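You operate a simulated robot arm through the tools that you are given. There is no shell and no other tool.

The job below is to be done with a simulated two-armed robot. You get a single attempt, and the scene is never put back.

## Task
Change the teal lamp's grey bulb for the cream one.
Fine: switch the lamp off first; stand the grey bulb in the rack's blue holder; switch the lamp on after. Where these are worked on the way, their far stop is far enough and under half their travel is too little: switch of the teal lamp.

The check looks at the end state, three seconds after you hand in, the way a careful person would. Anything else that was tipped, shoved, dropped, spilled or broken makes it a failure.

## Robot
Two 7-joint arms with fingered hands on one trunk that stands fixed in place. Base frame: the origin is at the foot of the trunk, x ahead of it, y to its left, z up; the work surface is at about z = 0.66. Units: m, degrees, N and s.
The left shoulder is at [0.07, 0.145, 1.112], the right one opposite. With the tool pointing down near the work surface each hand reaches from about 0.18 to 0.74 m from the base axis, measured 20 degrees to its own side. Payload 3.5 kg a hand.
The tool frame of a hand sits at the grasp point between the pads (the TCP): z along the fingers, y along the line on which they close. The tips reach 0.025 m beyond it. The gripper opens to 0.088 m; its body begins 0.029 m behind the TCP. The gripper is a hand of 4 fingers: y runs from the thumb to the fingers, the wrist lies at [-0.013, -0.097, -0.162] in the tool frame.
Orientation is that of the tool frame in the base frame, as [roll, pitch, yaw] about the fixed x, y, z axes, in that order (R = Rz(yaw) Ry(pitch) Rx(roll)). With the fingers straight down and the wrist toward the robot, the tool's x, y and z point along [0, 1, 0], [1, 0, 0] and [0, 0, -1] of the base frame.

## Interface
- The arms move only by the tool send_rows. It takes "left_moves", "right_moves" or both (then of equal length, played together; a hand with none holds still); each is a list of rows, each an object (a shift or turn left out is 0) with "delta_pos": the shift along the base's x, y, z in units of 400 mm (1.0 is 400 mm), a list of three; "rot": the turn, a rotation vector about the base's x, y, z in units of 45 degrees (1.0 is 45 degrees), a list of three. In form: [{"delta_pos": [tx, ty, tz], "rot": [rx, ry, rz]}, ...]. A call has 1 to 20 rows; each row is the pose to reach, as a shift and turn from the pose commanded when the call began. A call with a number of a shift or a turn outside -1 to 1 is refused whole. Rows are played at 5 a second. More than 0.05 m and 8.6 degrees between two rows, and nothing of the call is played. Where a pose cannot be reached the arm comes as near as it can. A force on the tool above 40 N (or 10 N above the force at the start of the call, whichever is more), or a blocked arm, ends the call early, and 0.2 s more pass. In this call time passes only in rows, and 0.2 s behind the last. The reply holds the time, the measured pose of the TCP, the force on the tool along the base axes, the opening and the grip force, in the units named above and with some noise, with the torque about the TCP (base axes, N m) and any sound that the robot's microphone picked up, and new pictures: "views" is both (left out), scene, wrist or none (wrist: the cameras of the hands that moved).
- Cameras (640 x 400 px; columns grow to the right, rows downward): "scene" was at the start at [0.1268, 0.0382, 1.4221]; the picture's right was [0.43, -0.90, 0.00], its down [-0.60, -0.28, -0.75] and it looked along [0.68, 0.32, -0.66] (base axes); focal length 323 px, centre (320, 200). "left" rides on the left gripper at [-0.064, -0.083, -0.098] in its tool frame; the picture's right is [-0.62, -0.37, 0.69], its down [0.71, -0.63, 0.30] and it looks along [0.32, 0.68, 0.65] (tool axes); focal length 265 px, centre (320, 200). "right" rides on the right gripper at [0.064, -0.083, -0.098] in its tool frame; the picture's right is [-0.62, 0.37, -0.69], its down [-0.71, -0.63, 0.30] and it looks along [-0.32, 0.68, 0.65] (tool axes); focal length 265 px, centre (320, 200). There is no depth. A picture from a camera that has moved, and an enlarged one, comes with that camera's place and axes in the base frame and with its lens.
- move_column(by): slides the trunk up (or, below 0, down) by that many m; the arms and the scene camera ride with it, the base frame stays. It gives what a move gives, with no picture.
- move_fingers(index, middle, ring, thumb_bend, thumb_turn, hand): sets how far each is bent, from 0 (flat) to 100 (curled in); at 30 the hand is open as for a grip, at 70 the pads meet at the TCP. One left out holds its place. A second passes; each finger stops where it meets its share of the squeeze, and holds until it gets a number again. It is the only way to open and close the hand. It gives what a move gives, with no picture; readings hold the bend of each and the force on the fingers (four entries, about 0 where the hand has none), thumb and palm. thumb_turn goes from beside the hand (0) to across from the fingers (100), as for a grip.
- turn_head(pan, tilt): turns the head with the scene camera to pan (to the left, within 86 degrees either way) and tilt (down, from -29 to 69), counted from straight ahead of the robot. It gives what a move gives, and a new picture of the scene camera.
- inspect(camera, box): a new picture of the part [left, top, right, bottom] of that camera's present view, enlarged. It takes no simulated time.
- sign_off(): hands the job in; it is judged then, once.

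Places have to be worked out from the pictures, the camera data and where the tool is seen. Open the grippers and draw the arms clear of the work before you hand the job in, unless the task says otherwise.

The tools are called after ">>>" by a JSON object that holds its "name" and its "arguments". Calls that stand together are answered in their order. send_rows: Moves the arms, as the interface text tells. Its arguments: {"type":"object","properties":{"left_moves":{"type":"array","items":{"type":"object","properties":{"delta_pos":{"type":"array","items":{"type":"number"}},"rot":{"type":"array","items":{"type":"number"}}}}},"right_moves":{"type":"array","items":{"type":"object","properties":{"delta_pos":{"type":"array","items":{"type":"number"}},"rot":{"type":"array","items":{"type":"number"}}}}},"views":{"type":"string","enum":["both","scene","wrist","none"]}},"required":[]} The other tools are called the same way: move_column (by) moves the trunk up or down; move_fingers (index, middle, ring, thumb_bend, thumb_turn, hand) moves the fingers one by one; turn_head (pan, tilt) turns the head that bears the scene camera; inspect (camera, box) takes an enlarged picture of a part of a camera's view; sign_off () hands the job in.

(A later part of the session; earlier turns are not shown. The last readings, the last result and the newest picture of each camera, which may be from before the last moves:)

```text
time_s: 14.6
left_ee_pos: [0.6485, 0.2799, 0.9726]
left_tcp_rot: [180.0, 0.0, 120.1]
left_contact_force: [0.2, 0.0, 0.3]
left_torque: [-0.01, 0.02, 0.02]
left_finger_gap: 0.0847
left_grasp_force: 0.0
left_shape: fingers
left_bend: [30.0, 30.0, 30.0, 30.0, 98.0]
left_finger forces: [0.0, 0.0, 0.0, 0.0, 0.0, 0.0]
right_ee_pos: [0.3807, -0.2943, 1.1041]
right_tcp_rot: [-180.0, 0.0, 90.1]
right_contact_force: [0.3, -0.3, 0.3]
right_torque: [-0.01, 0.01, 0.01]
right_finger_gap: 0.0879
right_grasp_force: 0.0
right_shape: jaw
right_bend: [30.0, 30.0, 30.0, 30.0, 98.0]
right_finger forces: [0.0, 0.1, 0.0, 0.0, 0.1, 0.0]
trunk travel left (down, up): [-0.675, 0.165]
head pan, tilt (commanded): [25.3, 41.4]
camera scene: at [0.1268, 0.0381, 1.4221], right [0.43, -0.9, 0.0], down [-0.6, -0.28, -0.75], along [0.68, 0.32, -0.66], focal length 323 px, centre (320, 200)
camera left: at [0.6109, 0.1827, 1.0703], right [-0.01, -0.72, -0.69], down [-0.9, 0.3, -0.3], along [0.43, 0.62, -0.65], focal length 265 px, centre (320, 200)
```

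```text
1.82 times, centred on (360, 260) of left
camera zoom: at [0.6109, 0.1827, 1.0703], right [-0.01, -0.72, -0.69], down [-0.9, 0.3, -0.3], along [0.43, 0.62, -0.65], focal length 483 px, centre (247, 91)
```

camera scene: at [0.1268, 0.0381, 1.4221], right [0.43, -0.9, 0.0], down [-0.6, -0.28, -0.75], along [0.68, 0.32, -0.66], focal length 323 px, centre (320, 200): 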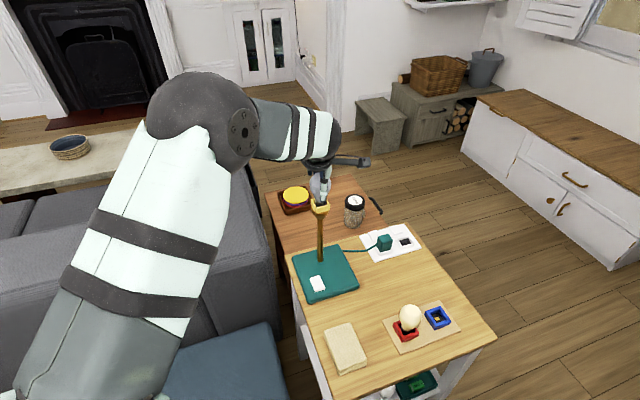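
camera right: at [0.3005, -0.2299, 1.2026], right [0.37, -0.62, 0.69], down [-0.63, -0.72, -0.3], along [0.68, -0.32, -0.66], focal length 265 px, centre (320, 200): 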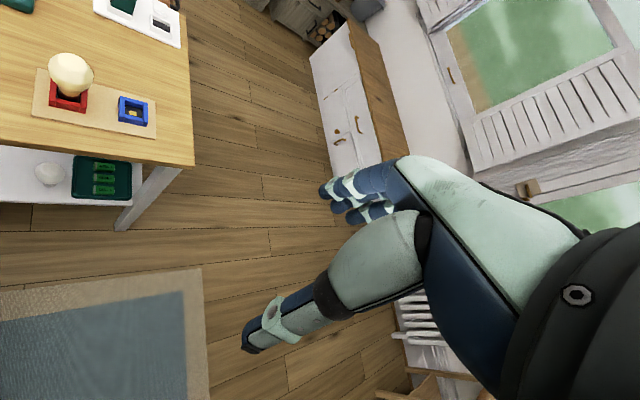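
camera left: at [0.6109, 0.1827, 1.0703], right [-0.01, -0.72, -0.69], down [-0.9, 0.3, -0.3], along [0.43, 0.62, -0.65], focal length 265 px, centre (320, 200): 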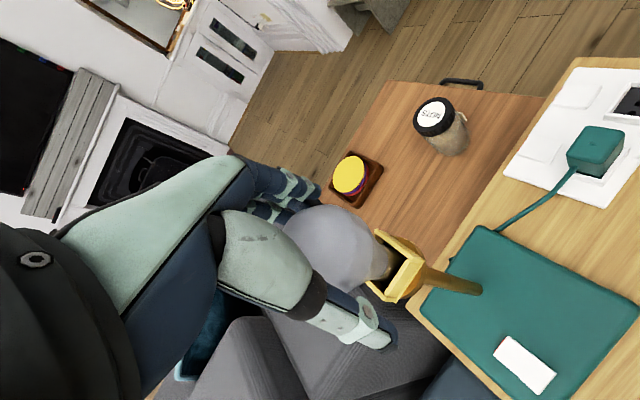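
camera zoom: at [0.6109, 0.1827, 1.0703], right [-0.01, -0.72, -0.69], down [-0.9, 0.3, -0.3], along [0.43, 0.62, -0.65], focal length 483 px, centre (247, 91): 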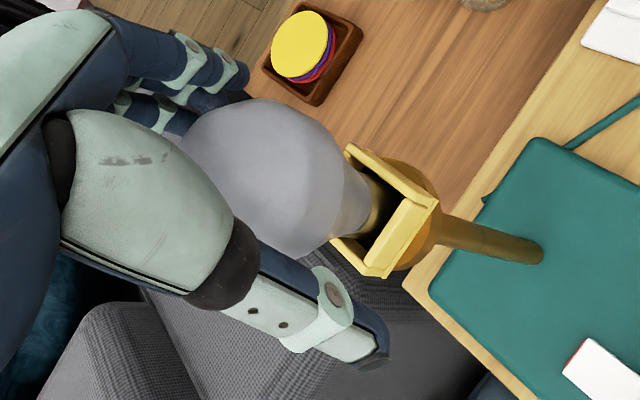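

The bulb sits between thumb and fingers. I notice a red edge on the switch in this view, so I'll zoom on it to confirm the switch state.

>>> {"name": "inspect", "arguments": {"camera": "left", "box": [480, 325, 570, 400]}}

>>> {"name": "inspect", "arguments": {"camera": "scene", "box": [295, 257, 345, 307]}}

```text
5.33 times, centred on (525, 362) of left
camera zoom: at [0.6109, 0.1827, 1.0703], right [-0.01, -0.72, -0.69], down [-0.9, 0.3, -0.3], along [0.43, 0.62, -0.65], focal length 1416 px, centre (-773, -667)
```

zoom: 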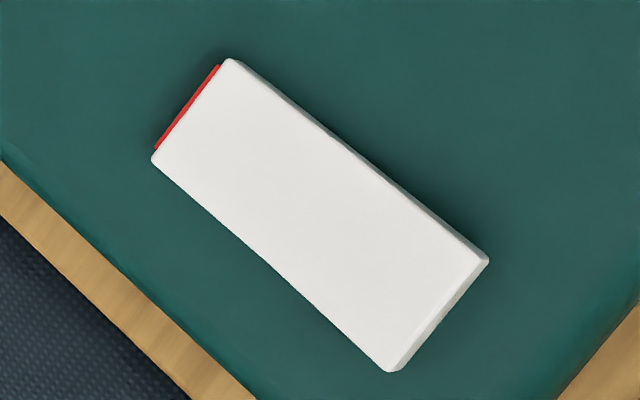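

```text
8.00 times, centred on (320, 282) of scene
camera zoom: at [0.1268, 0.0381, 1.4221], right [0.43, -0.9, 0.0], down [-0.6, -0.28, -0.75], along [0.68, 0.32, -0.66], focal length 2587 px, centre (320, -456)
```

zoom: 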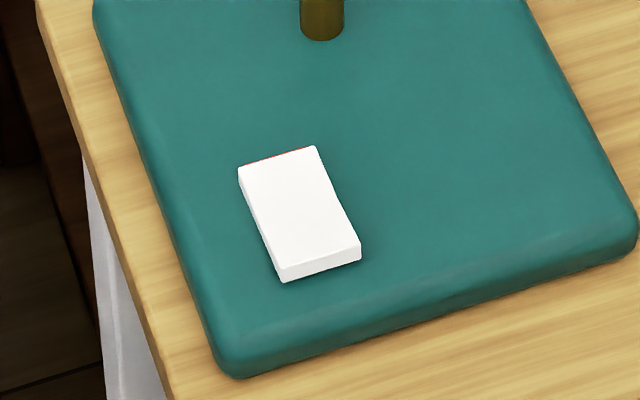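

The rocker did flip: compared with the first view its far end is lower and the near end higher; the red is just its end mark. Now I close the fingers gradually so thumb and fingers meet the bulb together.

>>> {"name": "move_fingers", "arguments": {"hand": "left", "index": 42, "middle": 42, "ring": 42, "thumb_bend": 42}}

>>> {"name": "inspect", "arguments": {"camera": "left", "box": [220, 150, 500, 370]}}

```text
time_s: 15.6
left_ee_pos: [0.6503, 0.2799, 0.9718]
left_tcp_rot: [180.0, 0.0, 119.9]
left_contact_force: [0.8, -0.5, 0.0]
left_torque: [0.0, -0.03, -0.03]
left_finger_gap: 0.0598
left_grasp_force: 0.0
left_shape: fingers
left_bend: [42.0, 42.0, 42.0, 42.0, 98.0]
left_finger forces: [0.0, 0.0, 0.0, 0.1, 0.0, 0.0]
right_ee_pos: [0.3803, -0.2921, 1.1052]
right_tcp_rot: [-179.9, 0.0, 90.2]
right_contact_force: [-0.2, 0.0, 0.0]
right_torque: [0.0, -0.01, -0.03]
right_finger_gap: 0.088
right_grasp_force: 0.1
right_shape: jaw
right_bend: [30.0, 30.0, 30.0, 30.0, 98.0]
right_finger forces: [0.0, 0.1, 0.0, 0.0, 0.0, 0.0]
trunk travel left (down, up): [-0.675, 0.165]
head pan, tilt (commanded): [25.3, 41.4]
```

```text
1.82 times, centred on (360, 260) of left
camera zoom: at [0.6109, 0.1827, 1.0707], right [-0.01, -0.72, -0.69], down [-0.9, 0.3, -0.3], along [0.43, 0.62, -0.65], focal length 483 px, centre (247, 91)
```

zoom: 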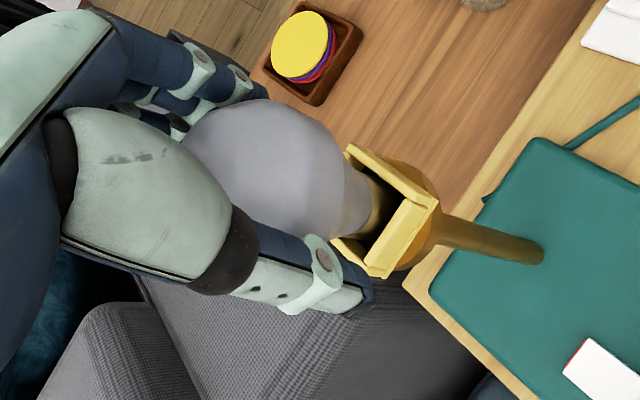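

Gap is 60 mm with no contact yet. Close further in small steps.

>>> {"name": "move_fingers", "arguments": {"hand": "left", "index": 46, "middle": 46, "ring": 46, "thumb_bend": 46}}

```text
time_s: 16.6
left_ee_pos: [0.6497, 0.2805, 0.9715]
left_tcp_rot: [180.0, 0.1, 120.0]
left_contact_force: [-1.1, -0.6, -0.5]
left_torque: [-0.03, -0.01, -0.03]
left_finger_gap: 0.0508
left_grasp_force: 0.2
left_shape: fingers
left_bend: [46.0, 46.0, 46.0, 46.0, 98.0]
left_finger forces: [0.0, 0.1, 0.0, 0.0, 0.0, 0.0]
right_ee_pos: [0.3803, -0.293, 1.104]
right_tcp_rot: [180.0, 0.0, 90.1]
right_contact_force: [-0.4, -0.7, -1.0]
right_torque: [0.01, -0.01, 0.0]
right_finger_gap: 0.0877
right_grasp_force: 0.0
right_shape: jaw
right_bend: [30.0, 30.0, 30.0, 30.0, 98.0]
right_finger forces: [0.0, 0.1, 0.0, 0.1, 0.0, 0.0]
trunk travel left (down, up): [-0.675, 0.165]
head pan, tilt (commanded): [25.3, 41.4]
```

Gap 51 mm, still about no squeeze. I go on to 48.

>>> {"name": "move_fingers", "arguments": {"hand": "left", "index": 48, "middle": 48, "ring": 48, "thumb_bend": 48}}

>>> {"name": "inspect", "arguments": {"camera": "left", "box": [220, 150, 500, 370]}}

>>> {"name": "inspect", "arguments": {"camera": "scene", "box": [290, 140, 370, 230]}}

```text
time_s: 17.6
left_ee_pos: [0.6504, 0.2809, 0.9713]
left_tcp_rot: [-180.0, 0.0, 119.9]
left_contact_force: [0.5, -0.8, -0.3]
left_torque: [0.02, 0.0, 0.0]
left_finger_gap: 0.0464
left_grasp_force: 0.0
left_shape: fingers
left_bend: [48.0, 48.0, 48.0, 48.0, 98.0]
left_finger forces: [0.0, 0.0, 0.0, 0.0, 0.0, 0.0]
right_ee_pos: [0.3803, -0.2925, 1.1036]
right_tcp_rot: [-179.9, 0.1, 90.1]
right_contact_force: [-0.2, -0.4, -0.8]
right_torque: [0.0, 0.01, -0.01]
right_finger_gap: 0.0876
right_grasp_force: 0.1
right_shape: jaw
right_bend: [30.0, 30.0, 30.0, 30.0, 98.0]
right_finger forces: [0.0, 0.0, 0.0, 0.1, 0.0, 0.0]
trunk travel left (down, up): [-0.675, 0.165]
head pan, tilt (commanded): [25.3, 41.4]
```

```text
1.82 times, centred on (360, 260) of left
camera zoom: at [0.6109, 0.1827, 1.0706], right [-0.01, -0.72, -0.69], down [-0.9, 0.3, -0.3], along [0.43, 0.62, -0.65], focal length 483 px, centre (247, 91)
```

zoom: 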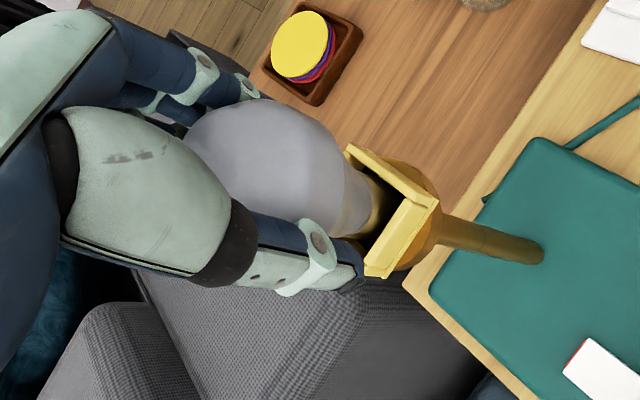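

```text
4.44 times, centred on (330, 185) of scene
camera zoom: at [0.1269, 0.0381, 1.4221], right [0.43, -0.9, 0.0], down [-0.6, -0.28, -0.75], along [0.68, 0.32, -0.66], focal length 1437 px, centre (276, 267)
```

zoom: 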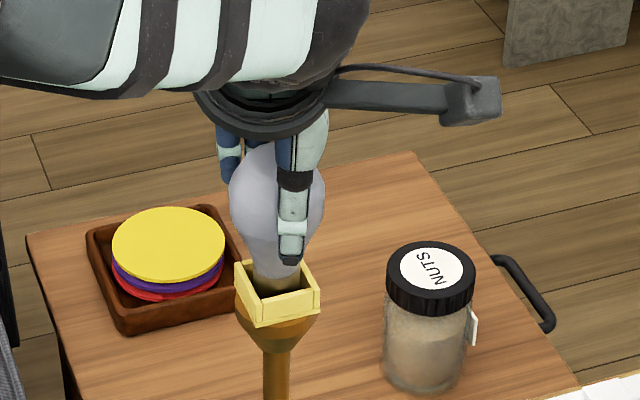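

Fingers are still just outside the globe. I continue to 51.

>>> {"name": "move_fingers", "arguments": {"hand": "left", "index": 50, "middle": 50, "ring": 50, "thumb_bend": 50}}

>>> {"name": "move_fingers", "arguments": {"hand": "left", "index": 52, "middle": 52, "ring": 52, "thumb_bend": 52}}

>>> {"name": "inspect", "arguments": {"camera": "left", "box": [220, 150, 500, 370]}}

>>> {"name": "inspect", "arguments": {"camera": "scene", "box": [290, 140, 370, 230]}}

```text
time_s: 18.6
left_ee_pos: [0.6506, 0.2806, 0.9707]
left_tcp_rot: [180.0, -0.1, 120.1]
left_contact_force: [0.9, 0.7, -0.8]
left_torque: [0.05, -0.02, 0.03]
left_finger_gap: 0.0428
left_grasp_force: 1.5
left_shape: fingers
left_bend: [49.0, 49.0, 50.0, 50.0, 98.0]
left_finger forces: [0.8, 0.6, 0.0, 0.1, 0.1, 0.1]
right_ee_pos: [0.3801, -0.2934, 1.1044]
right_tcp_rot: [-180.0, 0.0, 90.1]
right_contact_force: [-0.9, 0.5, 0.2]
right_torque: [-0.01, -0.01, -0.01]
right_finger_gap: 0.0876
right_grasp_force: 0.1
right_shape: jaw
right_bend: [30.0, 30.0, 30.0, 30.0, 98.0]
right_finger forces: [0.0, 0.0, 0.0, 0.0, 0.0, 0.1]
trunk travel left (down, up): [-0.675, 0.165]
head pan, tilt (commanded): [25.3, 41.4]
```

```text
time_s: 19.6
left_ee_pos: [0.6505, 0.2811, 0.9712]
left_tcp_rot: [180.0, 0.0, 120.1]
left_contact_force: [2.3, 1.0, 0.2]
left_torque: [0.03, -0.05, -0.01]
left_finger_gap: 0.0414
left_grasp_force: 2.0
left_shape: fingers
left_bend: [50.0, 50.0, 52.0, 51.0, 98.0]
left_finger forces: [1.7, 1.5, 0.0, 0.0, 0.8, 0.0]
right_ee_pos: [0.3808, -0.2933, 1.1044]
right_tcp_rot: [179.9, -0.1, 90.1]
right_contact_force: [-0.2, -0.5, 0.1]
right_torque: [-0.01, 0.02, -0.03]
right_finger_gap: 0.0875
right_grasp_force: 0.1
right_shape: jaw
right_bend: [30.0, 30.0, 30.0, 30.0, 98.0]
right_finger forces: [0.1, 0.0, 0.0, 0.0, 0.1, 0.1]
trunk travel left (down, up): [-0.675, 0.165]
head pan, tilt (commanded): [25.3, 41.4]
```

```text
1.82 times, centred on (360, 260) of left
camera zoom: at [0.6113, 0.183, 1.0704], right [-0.01, -0.72, -0.69], down [-0.9, 0.3, -0.3], along [0.43, 0.62, -0.65], focal length 483 px, centre (247, 91)
```

zoom: 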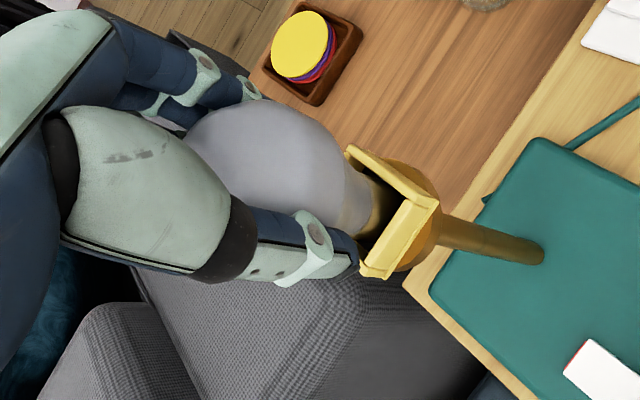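

```text
4.44 times, centred on (330, 185) of scene
camera zoom: at [0.1273, 0.0383, 1.4221], right [0.43, -0.9, 0.0], down [-0.6, -0.28, -0.75], along [0.68, 0.32, -0.66], focal length 1437 px, centre (276, 267)
```

zoom: 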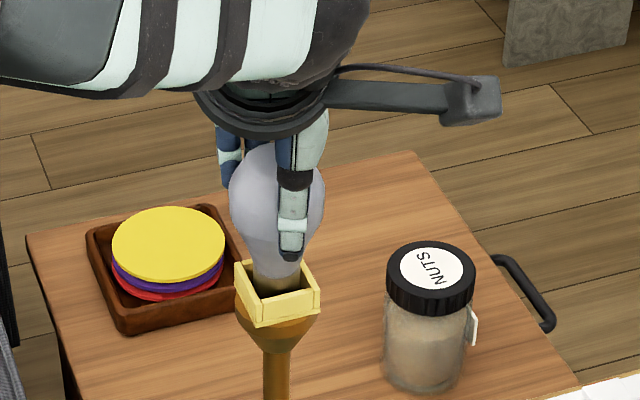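

Index, middle and thumb touch lightly with little net force, and the bulb is still upright. I firm up the grip.

>>> {"name": "move_fingers", "arguments": {"hand": "left", "index": 56, "middle": 56, "ring": 55, "thumb_bend": 57}}

>>> {"name": "inspect", "arguments": {"camera": "scene", "box": [290, 140, 370, 230]}}

```text
time_s: 20.6
left_ee_pos: [0.651, 0.2799, 0.9707]
left_tcp_rot: [-180.0, 0.0, 120.1]
left_contact_force: [4.4, 1.7, 1.0]
left_torque: [0.08, -0.08, -0.01]
left_finger_gap: 0.0395
left_grasp_force: 5.3
left_shape: fingers
left_bend: [50.0, 52.0, 55.0, 52.0, 97.0]
left_finger forces: [3.9, 3.5, 0.0, 0.0, 3.5, 0.0]
right_ee_pos: [0.3811, -0.2921, 1.104]
right_tcp_rot: [-179.9, 0.0, 90.0]
right_contact_force: [-1.3, 0.4, -0.1]
right_torque: [-0.02, -0.01, -0.02]
right_finger_gap: 0.0876
right_grasp_force: 0.1
right_shape: jaw
right_bend: [30.0, 30.0, 30.0, 30.0, 98.0]
right_finger forces: [0.1, 0.1, 0.0, 0.0, 0.0, 0.1]
trunk travel left (down, up): [-0.675, 0.165]
head pan, tilt (commanded): [25.3, 41.4]
```

```text
4.44 times, centred on (330, 185) of scene
camera zoom: at [0.1276, 0.0385, 1.422], right [0.43, -0.9, 0.0], down [-0.6, -0.28, -0.75], along [0.68, 0.32, -0.66], focal length 1437 px, centre (276, 267)
```

zoom: 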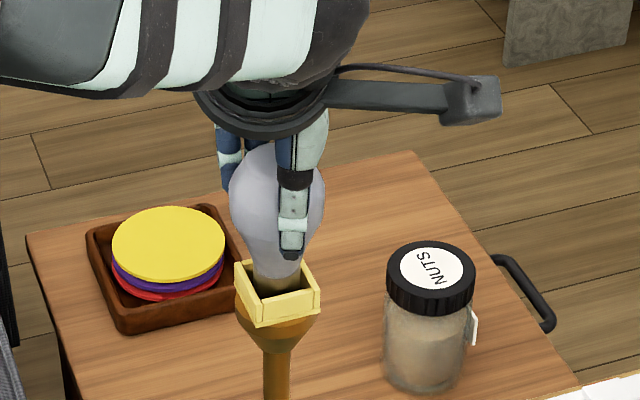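

Index and middle carry the load with the ring free, so the bulb is ~5 mm off toward the index side, and the pads are above its equator. I'll open slightly, recentre and go 8 mm lower before gripping.

>>> {"name": "move_fingers", "arguments": {"hand": "left", "index": 42, "middle": 42, "ring": 42, "thumb_bend": 42}}

>>> {"name": "send_rows", "arguments": {"left_moves": [{"delta_pos": [-0.0025, 0.0125, 0.0]}, {"delta_pos": [-0.0025, 0.0125, -0.01]}, {"delta_pos": [-0.0025, 0.0125, -0.02]}, {"delta_pos": [-0.0025, 0.0125, -0.02]}]}}

>>> {"name": "inspect", "arguments": {"camera": "scene", "box": [290, 140, 370, 230]}}

>>> {"name": "inspect", "arguments": {"camera": "left", "box": [220, 150, 500, 370]}}

```text
time_s: 21.6
left_ee_pos: [0.6497, 0.281, 0.9714]
left_tcp_rot: [-180.0, 0.1, 120.0]
left_contact_force: [-0.8, 0.1, 0.5]
left_torque: [0.02, 0.0, 0.0]
left_finger_gap: 0.0587
left_grasp_force: 0.1
left_shape: fingers
left_bend: [42.0, 42.0, 42.0, 42.0, 97.0]
left_finger forces: [0.0, 0.0, 0.0, 0.1, 0.1, 0.0]
right_ee_pos: [0.3801, -0.2935, 1.1044]
right_tcp_rot: [-179.9, 0.0, 90.0]
right_contact_force: [-0.7, -0.1, 0.1]
right_torque: [-0.04, 0.02, -0.02]
right_finger_gap: 0.0876
right_grasp_force: 0.1
right_shape: jaw
right_bend: [30.0, 30.0, 30.0, 30.0, 98.0]
right_finger forces: [0.0, 0.0, 0.1, 0.1, 0.0, 0.0]
trunk travel left (down, up): [-0.675, 0.165]
head pan, tilt (commanded): [25.3, 41.4]
```

```text
time_s: 22.6
left_ee_pos: [0.6504, 0.286, 0.962]
left_tcp_rot: [180.0, -0.1, 120.1]
left_contact_force: [0.0, -0.3, -0.9]
left_torque: [0.0, 0.02, 0.03]
left_finger_gap: 0.0587
left_grasp_force: 0.1
left_shape: fingers
left_bend: [42.0, 42.0, 42.0, 42.0, 97.0]
left_finger forces: [0.0, 0.0, 0.0, 0.0, 0.1, 0.1]
right_ee_pos: [0.3802, -0.2927, 1.1046]
right_tcp_rot: [180.0, 0.0, 90.1]
right_contact_force: [0.0, -0.1, 0.3]
right_torque: [0.03, -0.01, 0.01]
right_finger_gap: 0.0877
right_grasp_force: 0.0
right_shape: jaw
right_bend: [30.0, 30.0, 30.0, 30.0, 98.0]
right_finger forces: [0.1, 0.0, 0.0, 0.1, 0.1, 0.0]
trunk travel left (down, up): [-0.675, 0.165]
head pan, tilt (commanded): [25.3, 41.4]
camera scene: at [0.1267, 0.0381, 1.4221], right [0.43, -0.9, 0.0], down [-0.6, -0.28, -0.75], along [0.68, 0.32, -0.66], focal length 323 px, centre (320, 200)
camera left: at [0.6104, 0.188, 1.0627], right [-0.01, -0.72, -0.69], down [-0.9, 0.3, -0.3], along [0.43, 0.62, -0.65], focal length 265 px, centre (320, 200)
```

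scene: 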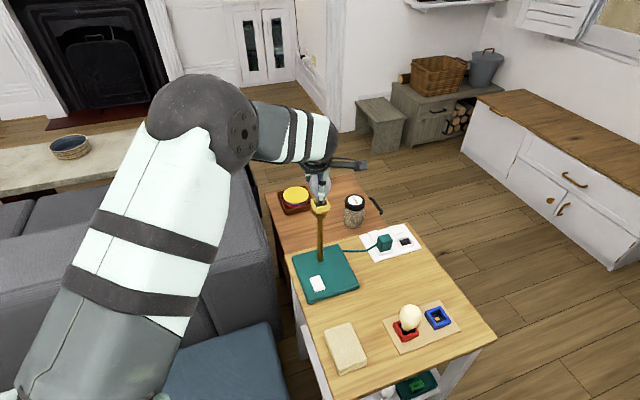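
left: 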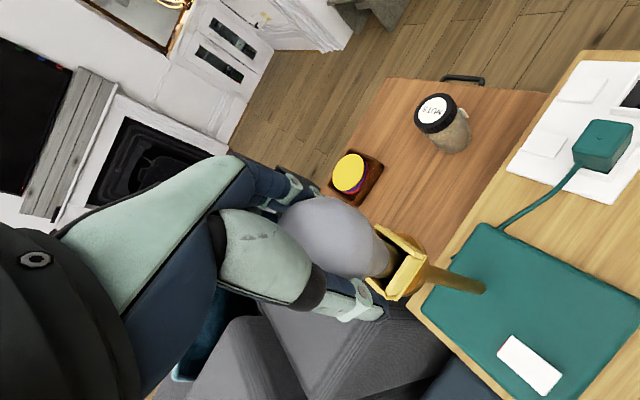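

```text
4.44 times, centred on (330, 185) of scene
camera zoom: at [0.1267, 0.0381, 1.4221], right [0.43, -0.9, 0.0], down [-0.6, -0.28, -0.75], along [0.68, 0.32, -0.66], focal length 1437 px, centre (276, 267)
```

zoom: 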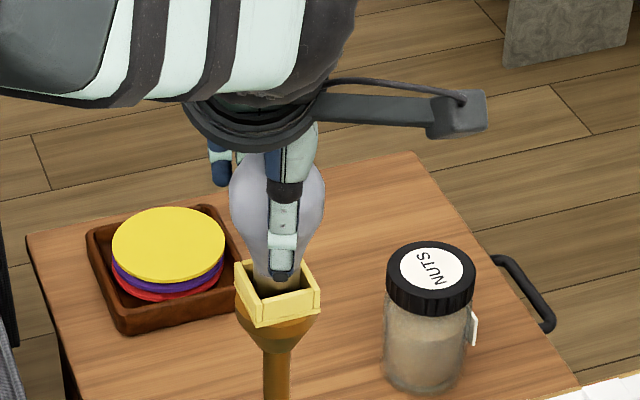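

```text
1.82 times, centred on (360, 260) of left
camera zoom: at [0.6104, 0.188, 1.0627], right [-0.01, -0.72, -0.69], down [-0.9, 0.3, -0.3], along [0.43, 0.62, -0.65], focal length 483 px, centre (247, 91)
```

zoom: 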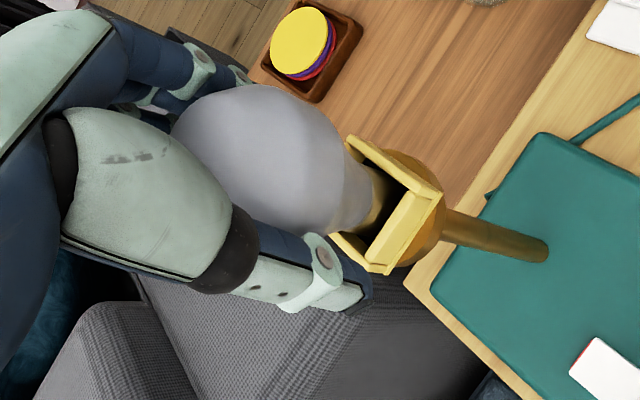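

The thumb is now lined up with the bulb's axis and no palm contact is felt. I close again in steps.

>>> {"name": "move_fingers", "arguments": {"hand": "left", "index": 48, "middle": 48, "ring": 48, "thumb_bend": 48}}

>>> {"name": "move_fingers", "arguments": {"hand": "left", "index": 51, "middle": 51, "ring": 51, "thumb_bend": 51}}

```text
time_s: 23.6
left_ee_pos: [0.6498, 0.2864, 0.9624]
left_tcp_rot: [179.9, -0.1, 120.1]
left_contact_force: [-1.7, -0.5, 0.0]
left_torque: [0.0, -0.02, -0.01]
left_finger_gap: 0.0474
left_grasp_force: 0.5
left_shape: fingers
left_bend: [48.0, 48.0, 48.0, 47.0, 97.0]
left_finger forces: [0.0, 0.1, 0.0, 0.1, 1.0, 0.1]
right_ee_pos: [0.3805, -0.294, 1.1038]
right_tcp_rot: [-179.9, 0.0, 90.2]
right_contact_force: [-0.4, -0.2, 0.4]
right_torque: [0.0, 0.0, -0.01]
right_finger_gap: 0.0877
right_grasp_force: 0.1
right_shape: jaw
right_bend: [30.0, 30.0, 30.0, 30.0, 98.0]
right_finger forces: [0.1, 0.0, 0.0, 0.0, 0.0, 0.1]
trunk travel left (down, up): [-0.675, 0.165]
head pan, tilt (commanded): [25.3, 41.4]
```

```text
time_s: 24.6
left_ee_pos: [0.6505, 0.2857, 0.9636]
left_tcp_rot: [-179.9, 0.0, 120.0]
left_contact_force: [-1.1, -1.0, 0.8]
left_torque: [0.02, -0.02, 0.01]
left_finger_gap: 0.0453
left_grasp_force: 1.7
left_shape: fingers
left_bend: [49.0, 51.0, 51.0, 49.0, 97.0]
left_finger forces: [1.4, 0.0, 0.0, 0.1, 2.7, 0.0]
right_ee_pos: [0.3803, -0.2928, 1.1061]
right_tcp_rot: [180.0, -0.1, 90.1]
right_contact_force: [-0.4, 0.2, 0.3]
right_torque: [-0.03, 0.0, 0.02]
right_finger_gap: 0.0875
right_grasp_force: 0.1
right_shape: jaw
right_bend: [30.0, 30.0, 30.0, 30.0, 98.0]
right_finger forces: [0.1, 0.0, 0.1, 0.0, 0.0, 0.0]
trunk travel left (down, up): [-0.675, 0.165]
head pan, tilt (commanded): [25.3, 41.4]
```

Thumb and index are touching (45 mm gap), middle nearly. I firm up all fingers.

>>> {"name": "move_fingers", "arguments": {"hand": "left", "index": 54, "middle": 57, "ring": 57, "thumb_bend": 53}}

>>> {"name": "inspect", "arguments": {"camera": "left", "box": [220, 150, 500, 370]}}

>>> {"name": "inspect", "arguments": {"camera": "scene", "box": [290, 140, 370, 230]}}

```text
time_s: 25.6
left_ee_pos: [0.6509, 0.2859, 0.9631]
left_tcp_rot: [180.0, 0.0, 120.0]
left_contact_force: [0.7, -0.8, 0.0]
left_torque: [0.04, -0.08, -0.01]
left_finger_gap: 0.0437
left_grasp_force: 4.8
left_shape: fingers
left_bend: [50.0, 53.0, 56.0, 49.0, 97.0]
left_finger forces: [3.0, 2.1, 0.1, 0.0, 4.8, 0.0]
right_ee_pos: [0.3807, -0.2932, 1.1046]
right_tcp_rot: [180.0, 0.0, 90.0]
right_contact_force: [-0.1, -0.1, 0.1]
right_torque: [0.0, 0.03, -0.02]
right_finger_gap: 0.0877
right_grasp_force: 0.1
right_shape: jaw
right_bend: [30.0, 30.0, 30.0, 30.0, 98.0]
right_finger forces: [0.0, 0.1, 0.0, 0.0, 0.0, 0.0]
trunk travel left (down, up): [-0.675, 0.165]
head pan, tilt (commanded): [25.3, 41.4]
```

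```text
1.82 times, centred on (360, 260) of left
camera zoom: at [0.6105, 0.1879, 1.0627], right [-0.01, -0.72, -0.69], down [-0.9, 0.3, -0.3], along [0.43, 0.62, -0.65], focal length 483 px, centre (247, 91)
```

zoom: 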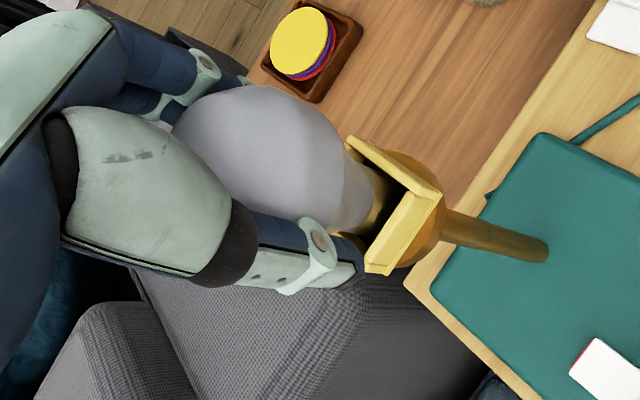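

```text
4.44 times, centred on (330, 185) of scene
camera zoom: at [0.1269, 0.0381, 1.4221], right [0.43, -0.9, 0.0], down [-0.6, -0.28, -0.75], along [0.68, 0.32, -0.66], focal length 1437 px, centre (276, 267)
```

zoom: 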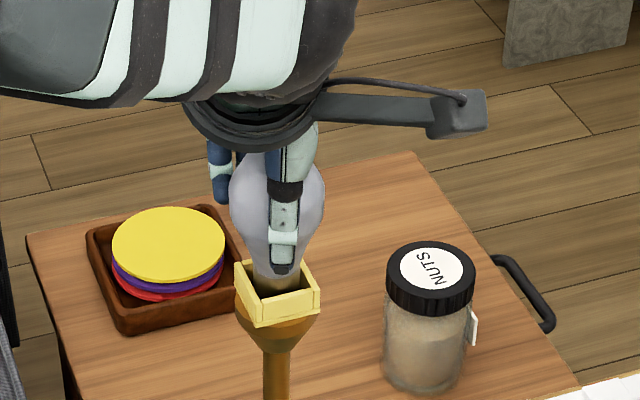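

The grip is balanced (thumb 4.8 N vs index 3.0 + middle 2.1 N) with the bulb upright. I tighten a little more and then lift slowly.

>>> {"name": "move_fingers", "arguments": {"hand": "left", "index": 57, "middle": 61, "ring": 60, "thumb_bend": 57}}

>>> {"name": "send_rows", "arguments": {"left_moves": [{"delta_pos": [0, 0, 0.0075]}, {"delta_pos": [0, 0, 0.015]}, {"delta_pos": [0, 0, 0.025]}, {"delta_pos": [0, 0, 0.04]}]}}

>>> {"name": "inspect", "arguments": {"camera": "left", "box": [220, 150, 500, 370]}}

>>> {"name": "inspect", "arguments": {"camera": "scene", "box": [290, 140, 370, 230]}}

```text
time_s: 26.6
left_ee_pos: [0.6494, 0.2851, 0.963]
left_tcp_rot: [179.9, 0.0, 120.1]
left_contact_force: [1.3, 1.0, 1.1]
left_torque: [0.09, -0.17, -0.04]
left_finger_gap: 0.0432
left_grasp_force: 8.4
left_shape: fingers
left_bend: [50.0, 55.0, 60.0, 50.0, 97.0]
left_finger forces: [3.9, 4.9, 0.0, 0.0, 7.2, 0.1]
right_ee_pos: [0.381, -0.2928, 1.1038]
right_tcp_rot: [-180.0, 0.0, 90.2]
right_contact_force: [0.8, 0.0, 0.7]
right_torque: [-0.03, 0.0, -0.01]
right_finger_gap: 0.0876
right_grasp_force: 0.1
right_shape: jaw
right_bend: [30.0, 30.0, 30.0, 30.0, 98.0]
right_finger forces: [0.0, 0.0, 0.1, 0.0, 0.0, 0.0]
trunk travel left (down, up): [-0.675, 0.165]
head pan, tilt (commanded): [25.3, 41.4]
```

```text
time_s: 27.6
left_ee_pos: [0.6515, 0.2851, 0.9798]
left_tcp_rot: [-180.0, 0.0, 120.0]
left_contact_force: [0.1, 0.6, -1.3]
left_torque: [0.02, -0.02, -0.01]
left_finger_gap: 0.043
left_grasp_force: 7.5
left_shape: fingers
left_bend: [51.0, 56.0, 60.0, 50.0, 97.0]
left_finger forces: [3.4, 4.0, 0.0, 0.0, 7.6, 0.1]
right_ee_pos: [0.3799, -0.2932, 1.1048]
right_tcp_rot: [-180.0, 0.0, 90.1]
right_contact_force: [-1.0, -0.1, -0.7]
right_torque: [0.0, 0.03, -0.01]
right_finger_gap: 0.088
right_grasp_force: 0.0
right_shape: jaw
right_bend: [30.0, 30.0, 30.0, 30.0, 98.0]
right_finger forces: [0.1, 0.0, 0.0, 0.0, 0.1, 0.0]
trunk travel left (down, up): [-0.675, 0.165]
head pan, tilt (commanded): [25.3, 41.4]
camera scene: at [0.1265, 0.0379, 1.4222], right [0.43, -0.9, 0.0], down [-0.6, -0.28, -0.75], along [0.68, 0.32, -0.66], focal length 323 px, centre (320, 200)
camera left: at [0.6108, 0.1877, 1.079], right [-0.01, -0.72, -0.69], down [-0.9, 0.3, -0.3], along [0.43, 0.62, -0.65], focal length 265 px, centre (320, 200)
```

scene: 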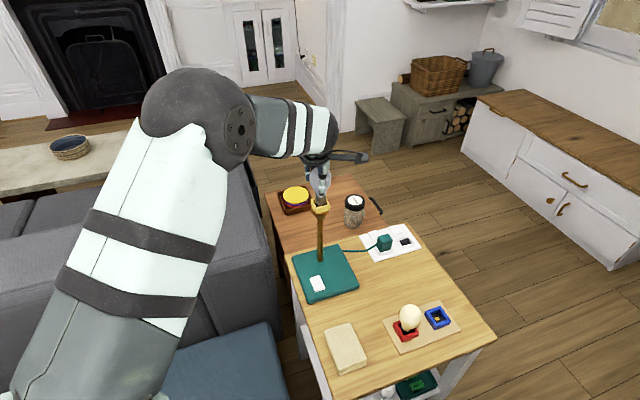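
left: 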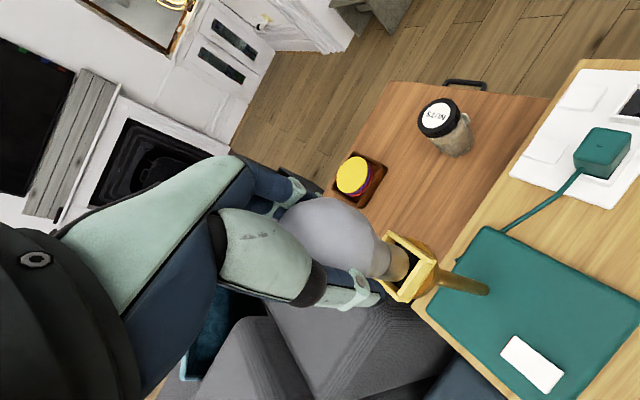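

```text
1.82 times, centred on (360, 260) of left
camera zoom: at [0.6108, 0.1877, 1.079], right [-0.01, -0.72, -0.69], down [-0.9, 0.3, -0.3], along [0.43, 0.62, -0.65], focal length 483 px, centre (247, 91)
```

zoom: 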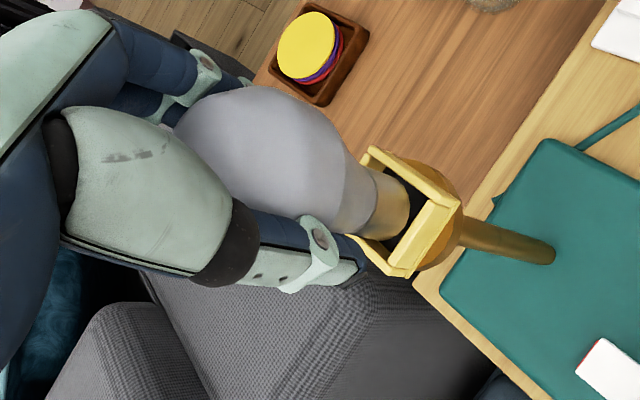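

```text
4.44 times, centred on (330, 185) of scene
camera zoom: at [0.1265, 0.0379, 1.4222], right [0.43, -0.9, 0.0], down [-0.6, -0.28, -0.75], along [0.68, 0.32, -0.66], focal length 1437 px, centre (276, 267)
```

zoom: 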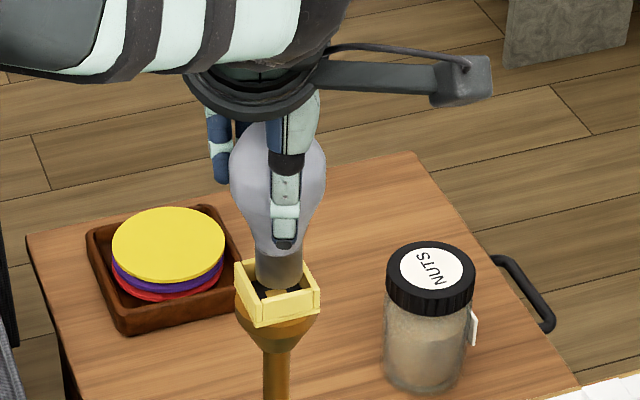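

The bulb is rising with the hand and the lamp stays put. I continue lifting until the base is well clear of the socket.

>>> {"name": "send_rows", "arguments": {"left_moves": [{"delta_pos": [0, 0, 0.04]}, {"delta_pos": [0, 0, 0.08]}, {"delta_pos": [0, 0, 0.13]}, {"delta_pos": [0, 0, 0.18]}, {"delta_pos": [0, 0, 0.2]}, {"delta_pos": [0, 0, 0.2]}]}}

>>> {"name": "inspect", "arguments": {"camera": "left", "box": [220, 150, 500, 370]}}

>>> {"name": "inspect", "arguments": {"camera": "scene", "box": [290, 120, 370, 220]}}

```text
time_s: 29.0
left_ee_pos: [0.6506, 0.2853, 1.061]
left_tcp_rot: [180.0, 0.1, 120.0]
left_contact_force: [0.6, 0.4, -0.5]
left_torque: [-0.02, -0.01, 0.05]
left_finger_gap: 0.0427
left_grasp_force: 7.1
left_shape: fingers
left_bend: [51.0, 56.0, 60.0, 50.0, 97.0]
left_finger forces: [3.4, 4.1, 0.0, 0.1, 7.6, 0.1]
right_ee_pos: [0.3802, -0.2933, 1.1043]
right_tcp_rot: [-180.0, 0.0, 90.1]
right_contact_force: [0.8, 0.4, -0.3]
right_torque: [-0.04, 0.0, 0.05]
right_finger_gap: 0.0878
right_grasp_force: 0.1
right_shape: jaw
right_bend: [30.0, 30.0, 30.0, 30.0, 98.0]
right_finger forces: [0.0, 0.0, 0.0, 0.0, 0.1, 0.0]
trunk travel left (down, up): [-0.675, 0.165]
head pan, tilt (commanded): [25.3, 41.4]
camera scene: at [0.1271, 0.0382, 1.4221], right [0.43, -0.9, 0.0], down [-0.6, -0.28, -0.75], along [0.68, 0.32, -0.66], focal length 323 px, centre (320, 200)
camera left: at [0.6116, 0.1872, 1.1597], right [-0.01, -0.72, -0.69], down [-0.9, 0.3, -0.3], along [0.43, 0.62, -0.65], focal length 265 px, centre (320, 200)
```

scene: 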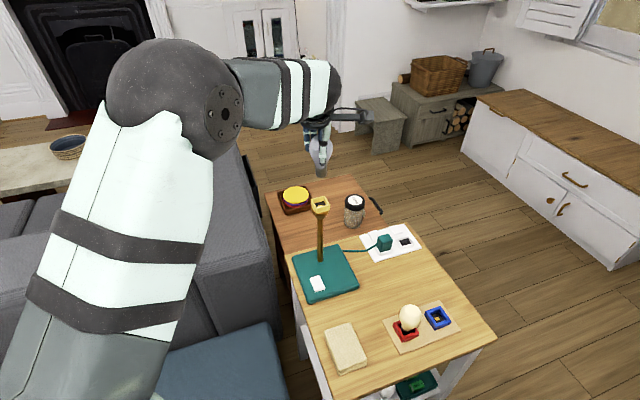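
left: 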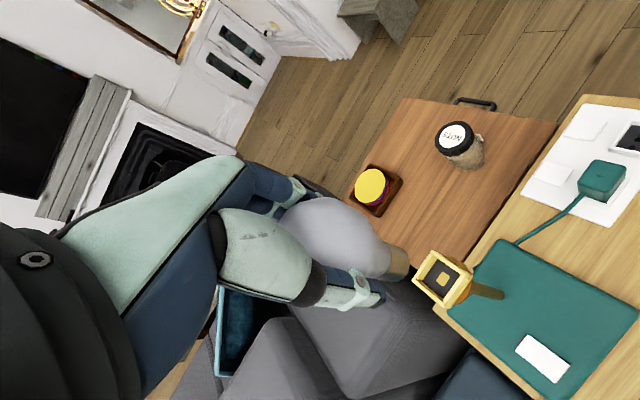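

```text
1.82 times, centred on (360, 260) of left
camera zoom: at [0.6116, 0.1872, 1.1597], right [-0.01, -0.72, -0.69], down [-0.9, 0.3, -0.3], along [0.43, 0.62, -0.65], focal length 483 px, centre (247, 91)
```

zoom: 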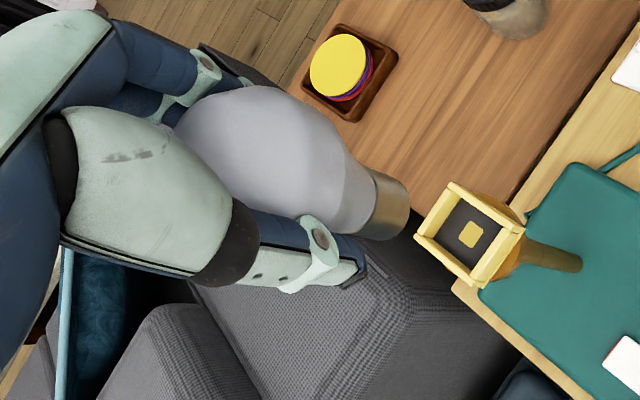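

```text
4.00 times, centred on (330, 170) of scene
camera zoom: at [0.1271, 0.0382, 1.4221], right [0.43, -0.9, 0.0], down [-0.6, -0.28, -0.75], along [0.68, 0.32, -0.66], focal length 1294 px, centre (280, 320)
```

zoom: 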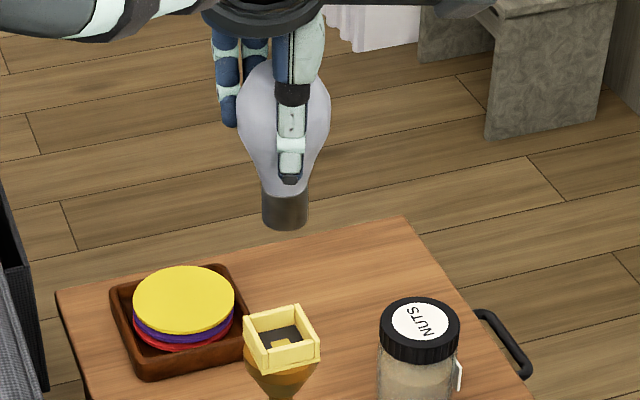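

The grey bulb is out and held upright; the socket is a shallow square box with a contact tab. I zoom in to measure the cap offset under the TCP and the socket/holder geometry.

>>> {"name": "inspect", "arguments": {"camera": "left", "box": [370, 220, 480, 320]}}

>>> {"name": "inspect", "arguments": {"camera": "scene", "box": [300, 130, 340, 220]}}

>>> {"name": "inspect", "arguments": {"camera": "scene", "box": [380, 295, 470, 355]}}

```text
4.00 times, centred on (425, 270) of left
camera zoom: at [0.6116, 0.1872, 1.1597], right [-0.01, -0.72, -0.69], down [-0.9, 0.3, -0.3], along [0.43, 0.62, -0.65], focal length 1062 px, centre (-100, -80)
```

zoom: 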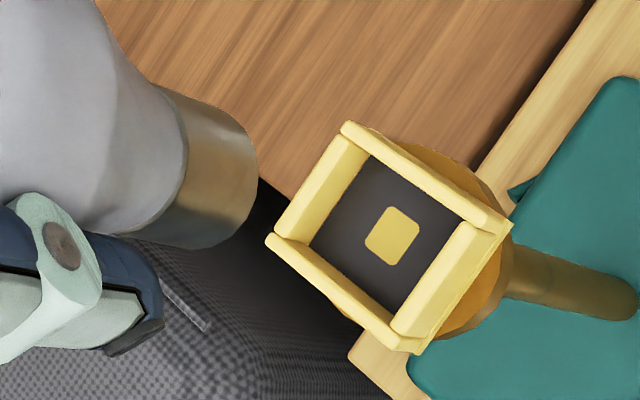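

```text
4.44 times, centred on (320, 175) of scene
camera zoom: at [0.1271, 0.0382, 1.4221], right [0.43, -0.9, 0.0], down [-0.6, -0.28, -0.75], along [0.68, 0.32, -0.66], focal length 1437 px, centre (320, 311)
```

zoom: 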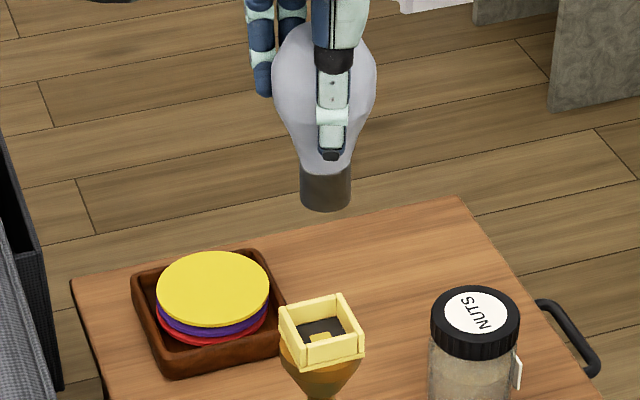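

```text
6.67 times, centred on (425, 325) of scene
camera zoom: at [0.1271, 0.0382, 1.4221], right [0.43, -0.9, 0.0], down [-0.6, -0.28, -0.75], along [0.68, 0.32, -0.66], focal length 2156 px, centre (-380, -633)
```

zoom: 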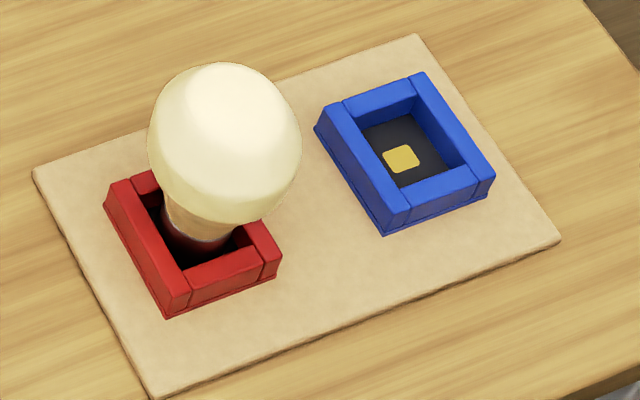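

The cap (≈24 mm) hangs about 75 mm below the TCP and roughly (+1.5, -3) mm from it; the blue holder's contact tab is at about (0.618, -0.0505). I carry the bulb at height over to above the blue holder for a closer look.

>>> {"name": "send_rows", "arguments": {"left_moves": [{"delta_pos": [-0.005, -0.05, 0.0]}, {"delta_pos": [-0.013, -0.13, 0.0]}, {"delta_pos": [-0.023, -0.23, -0.01]}, {"delta_pos": [-0.033, -0.33, -0.03]}, {"delta_pos": [-0.043, -0.43, -0.06]}, {"delta_pos": [-0.053, -0.53, -0.1]}, {"delta_pos": [-0.063, -0.63, -0.15]}, {"delta_pos": [-0.073, -0.73, -0.2]}, {"delta_pos": [-0.08, -0.8, -0.25]}, {"delta_pos": [-0.0825, -0.831, -0.29]}, {"delta_pos": [-0.0825, -0.831, -0.29]}]}}

>>> {"name": "inspect", "arguments": {"camera": "left", "box": [330, 180, 580, 380]}}

```text
time_s: 31.4
left_ee_pos: [0.6198, -0.0163, 0.9721]
left_tcp_rot: [-180.0, 0.0, 119.8]
left_contact_force: [-0.1, -0.5, -0.2]
left_torque: [-0.02, -0.02, 0.04]
left_finger_gap: 0.0425
left_grasp_force: 7.3
left_shape: fingers
left_bend: [51.0, 56.0, 60.0, 50.0, 97.0]
left_finger forces: [3.3, 3.9, 0.0, 0.0, 7.5, 0.0]
left hand out of reach, approached as far as the arm can: row 9, 10, 11
right_ee_pos: [0.3808, -0.2943, 1.1042]
right_tcp_rot: [-179.9, -0.2, 90.2]
right_contact_force: [0.2, 0.1, 0.1]
right_torque: [0.01, -0.01, 0.01]
right_finger_gap: 0.0877
right_grasp_force: 0.1
right_shape: jaw
right_bend: [30.0, 30.0, 30.0, 30.0, 98.0]
right_finger forces: [0.0, 0.1, 0.0, 0.0, 0.0, 0.1]
trunk travel left (down, up): [-0.675, 0.165]
head pan, tilt (commanded): [25.3, 41.4]
camera scene: at [0.1278, 0.0371, 1.422], right [0.43, -0.9, 0.0], down [-0.6, -0.28, -0.75], along [0.68, 0.32, -0.66], focal length 323 px, centre (320, 200)
camera left: at [0.5802, -0.1143, 1.0708], right [-0.01, -0.72, -0.69], down [-0.9, 0.3, -0.31], along [0.43, 0.62, -0.65], focal length 265 px, centre (320, 200)
```

scene: 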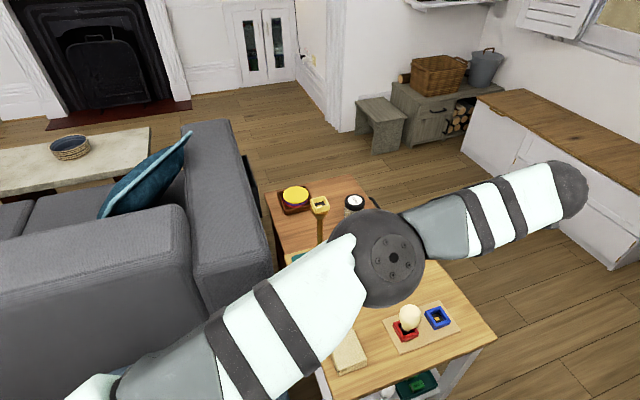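
left: 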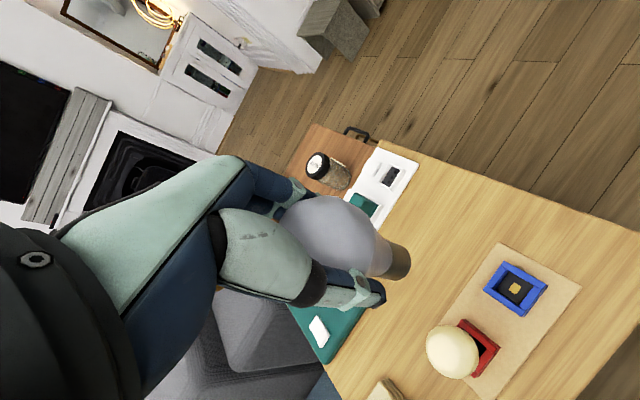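

```text
2.00 times, centred on (455, 280) of left
camera zoom: at [0.5802, -0.1143, 1.0708], right [-0.01, -0.72, -0.69], down [-0.9, 0.3, -0.31], along [0.43, 0.62, -0.65], focal length 531 px, centre (50, 40)
```

zoom: 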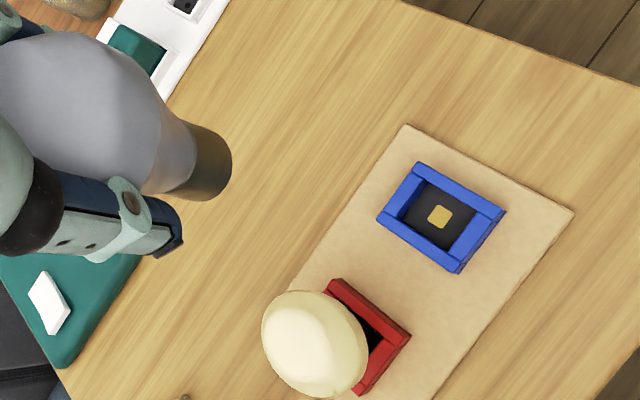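

The left arm couldn't reach that spot with the 30° hand yaw and stopped at (0.620, -0.016, 0.972). I'll turn the hand 30° clockwise (to straight-ahead yaw), which suits reaching across, and see where it settles.

>>> {"name": "send_rows", "arguments": {"left_moves": [{"delta_pos": [0, 0, 0], "rot": [0, 0, -0.133]}, {"delta_pos": [0, 0, 0], "rot": [0, 0, -0.267]}, {"delta_pos": [0, 0, 0], "rot": [0, 0, -0.4]}, {"delta_pos": [0, 0, 0], "rot": [0, 0, -0.533]}, {"delta_pos": [0, 0, 0], "rot": [0, 0, -0.667]}, {"delta_pos": [0, 0, 0], "rot": [0, 0, -0.667]}]}}

>>> {"name": "inspect", "arguments": {"camera": "left", "box": [330, 180, 580, 380]}}

```text
time_s: 32.8
left_ee_pos: [0.6195, -0.0156, 0.9714]
left_tcp_rot: [-179.9, -0.1, 89.9]
left_contact_force: [-0.4, -0.6, -0.3]
left_torque: [-0.01, -0.01, -0.01]
left_finger_gap: 0.0428
left_grasp_force: 7.5
left_shape: fingers
left_bend: [51.0, 56.0, 60.0, 50.0, 97.0]
left_finger forces: [3.4, 3.8, 0.0, 0.0, 7.4, 0.0]
right_ee_pos: [0.3793, -0.294, 1.1052]
right_tcp_rot: [-180.0, 0.0, 90.2]
right_contact_force: [0.0, -0.1, 0.8]
right_torque: [0.01, 0.03, -0.04]
right_finger_gap: 0.0879
right_grasp_force: 0.0
right_shape: jaw
right_bend: [30.0, 30.0, 30.0, 30.0, 98.0]
right_finger forces: [0.0, 0.0, 0.0, 0.0, 0.0, 0.1]
trunk travel left (down, up): [-0.675, 0.165]
head pan, tilt (commanded): [25.3, 41.4]
camera scene: at [0.127, 0.0377, 1.4221], right [0.43, -0.9, 0.0], down [-0.6, -0.28, -0.75], along [0.68, 0.32, -0.66], focal length 323 px, centre (320, 200)
camera left: at [0.5369, -0.0803, 1.0703], right [-0.37, -0.62, -0.69], down [-0.63, 0.71, -0.3], along [0.68, 0.32, -0.65], focal length 265 px, centre (320, 200)
```

scene: 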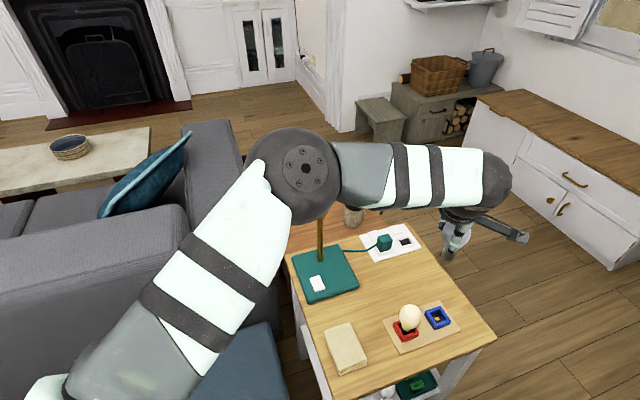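
left: 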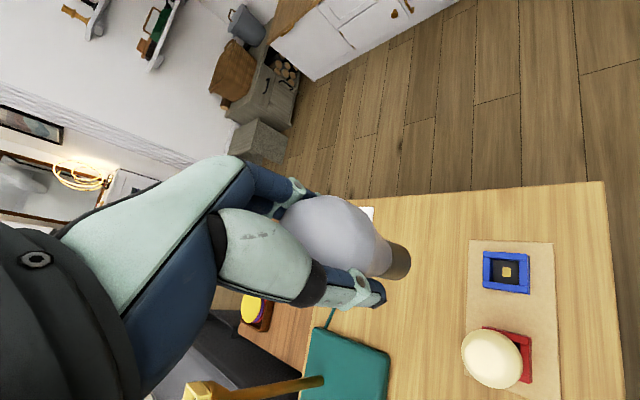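

```text
2.00 times, centred on (455, 280) of left
camera zoom: at [0.5369, -0.0803, 1.0703], right [-0.37, -0.62, -0.69], down [-0.63, 0.71, -0.3], along [0.68, 0.32, -0.65], focal length 531 px, centre (50, 40)
```

zoom: 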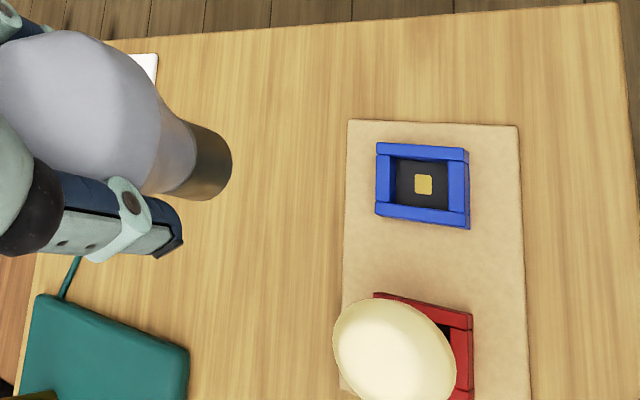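

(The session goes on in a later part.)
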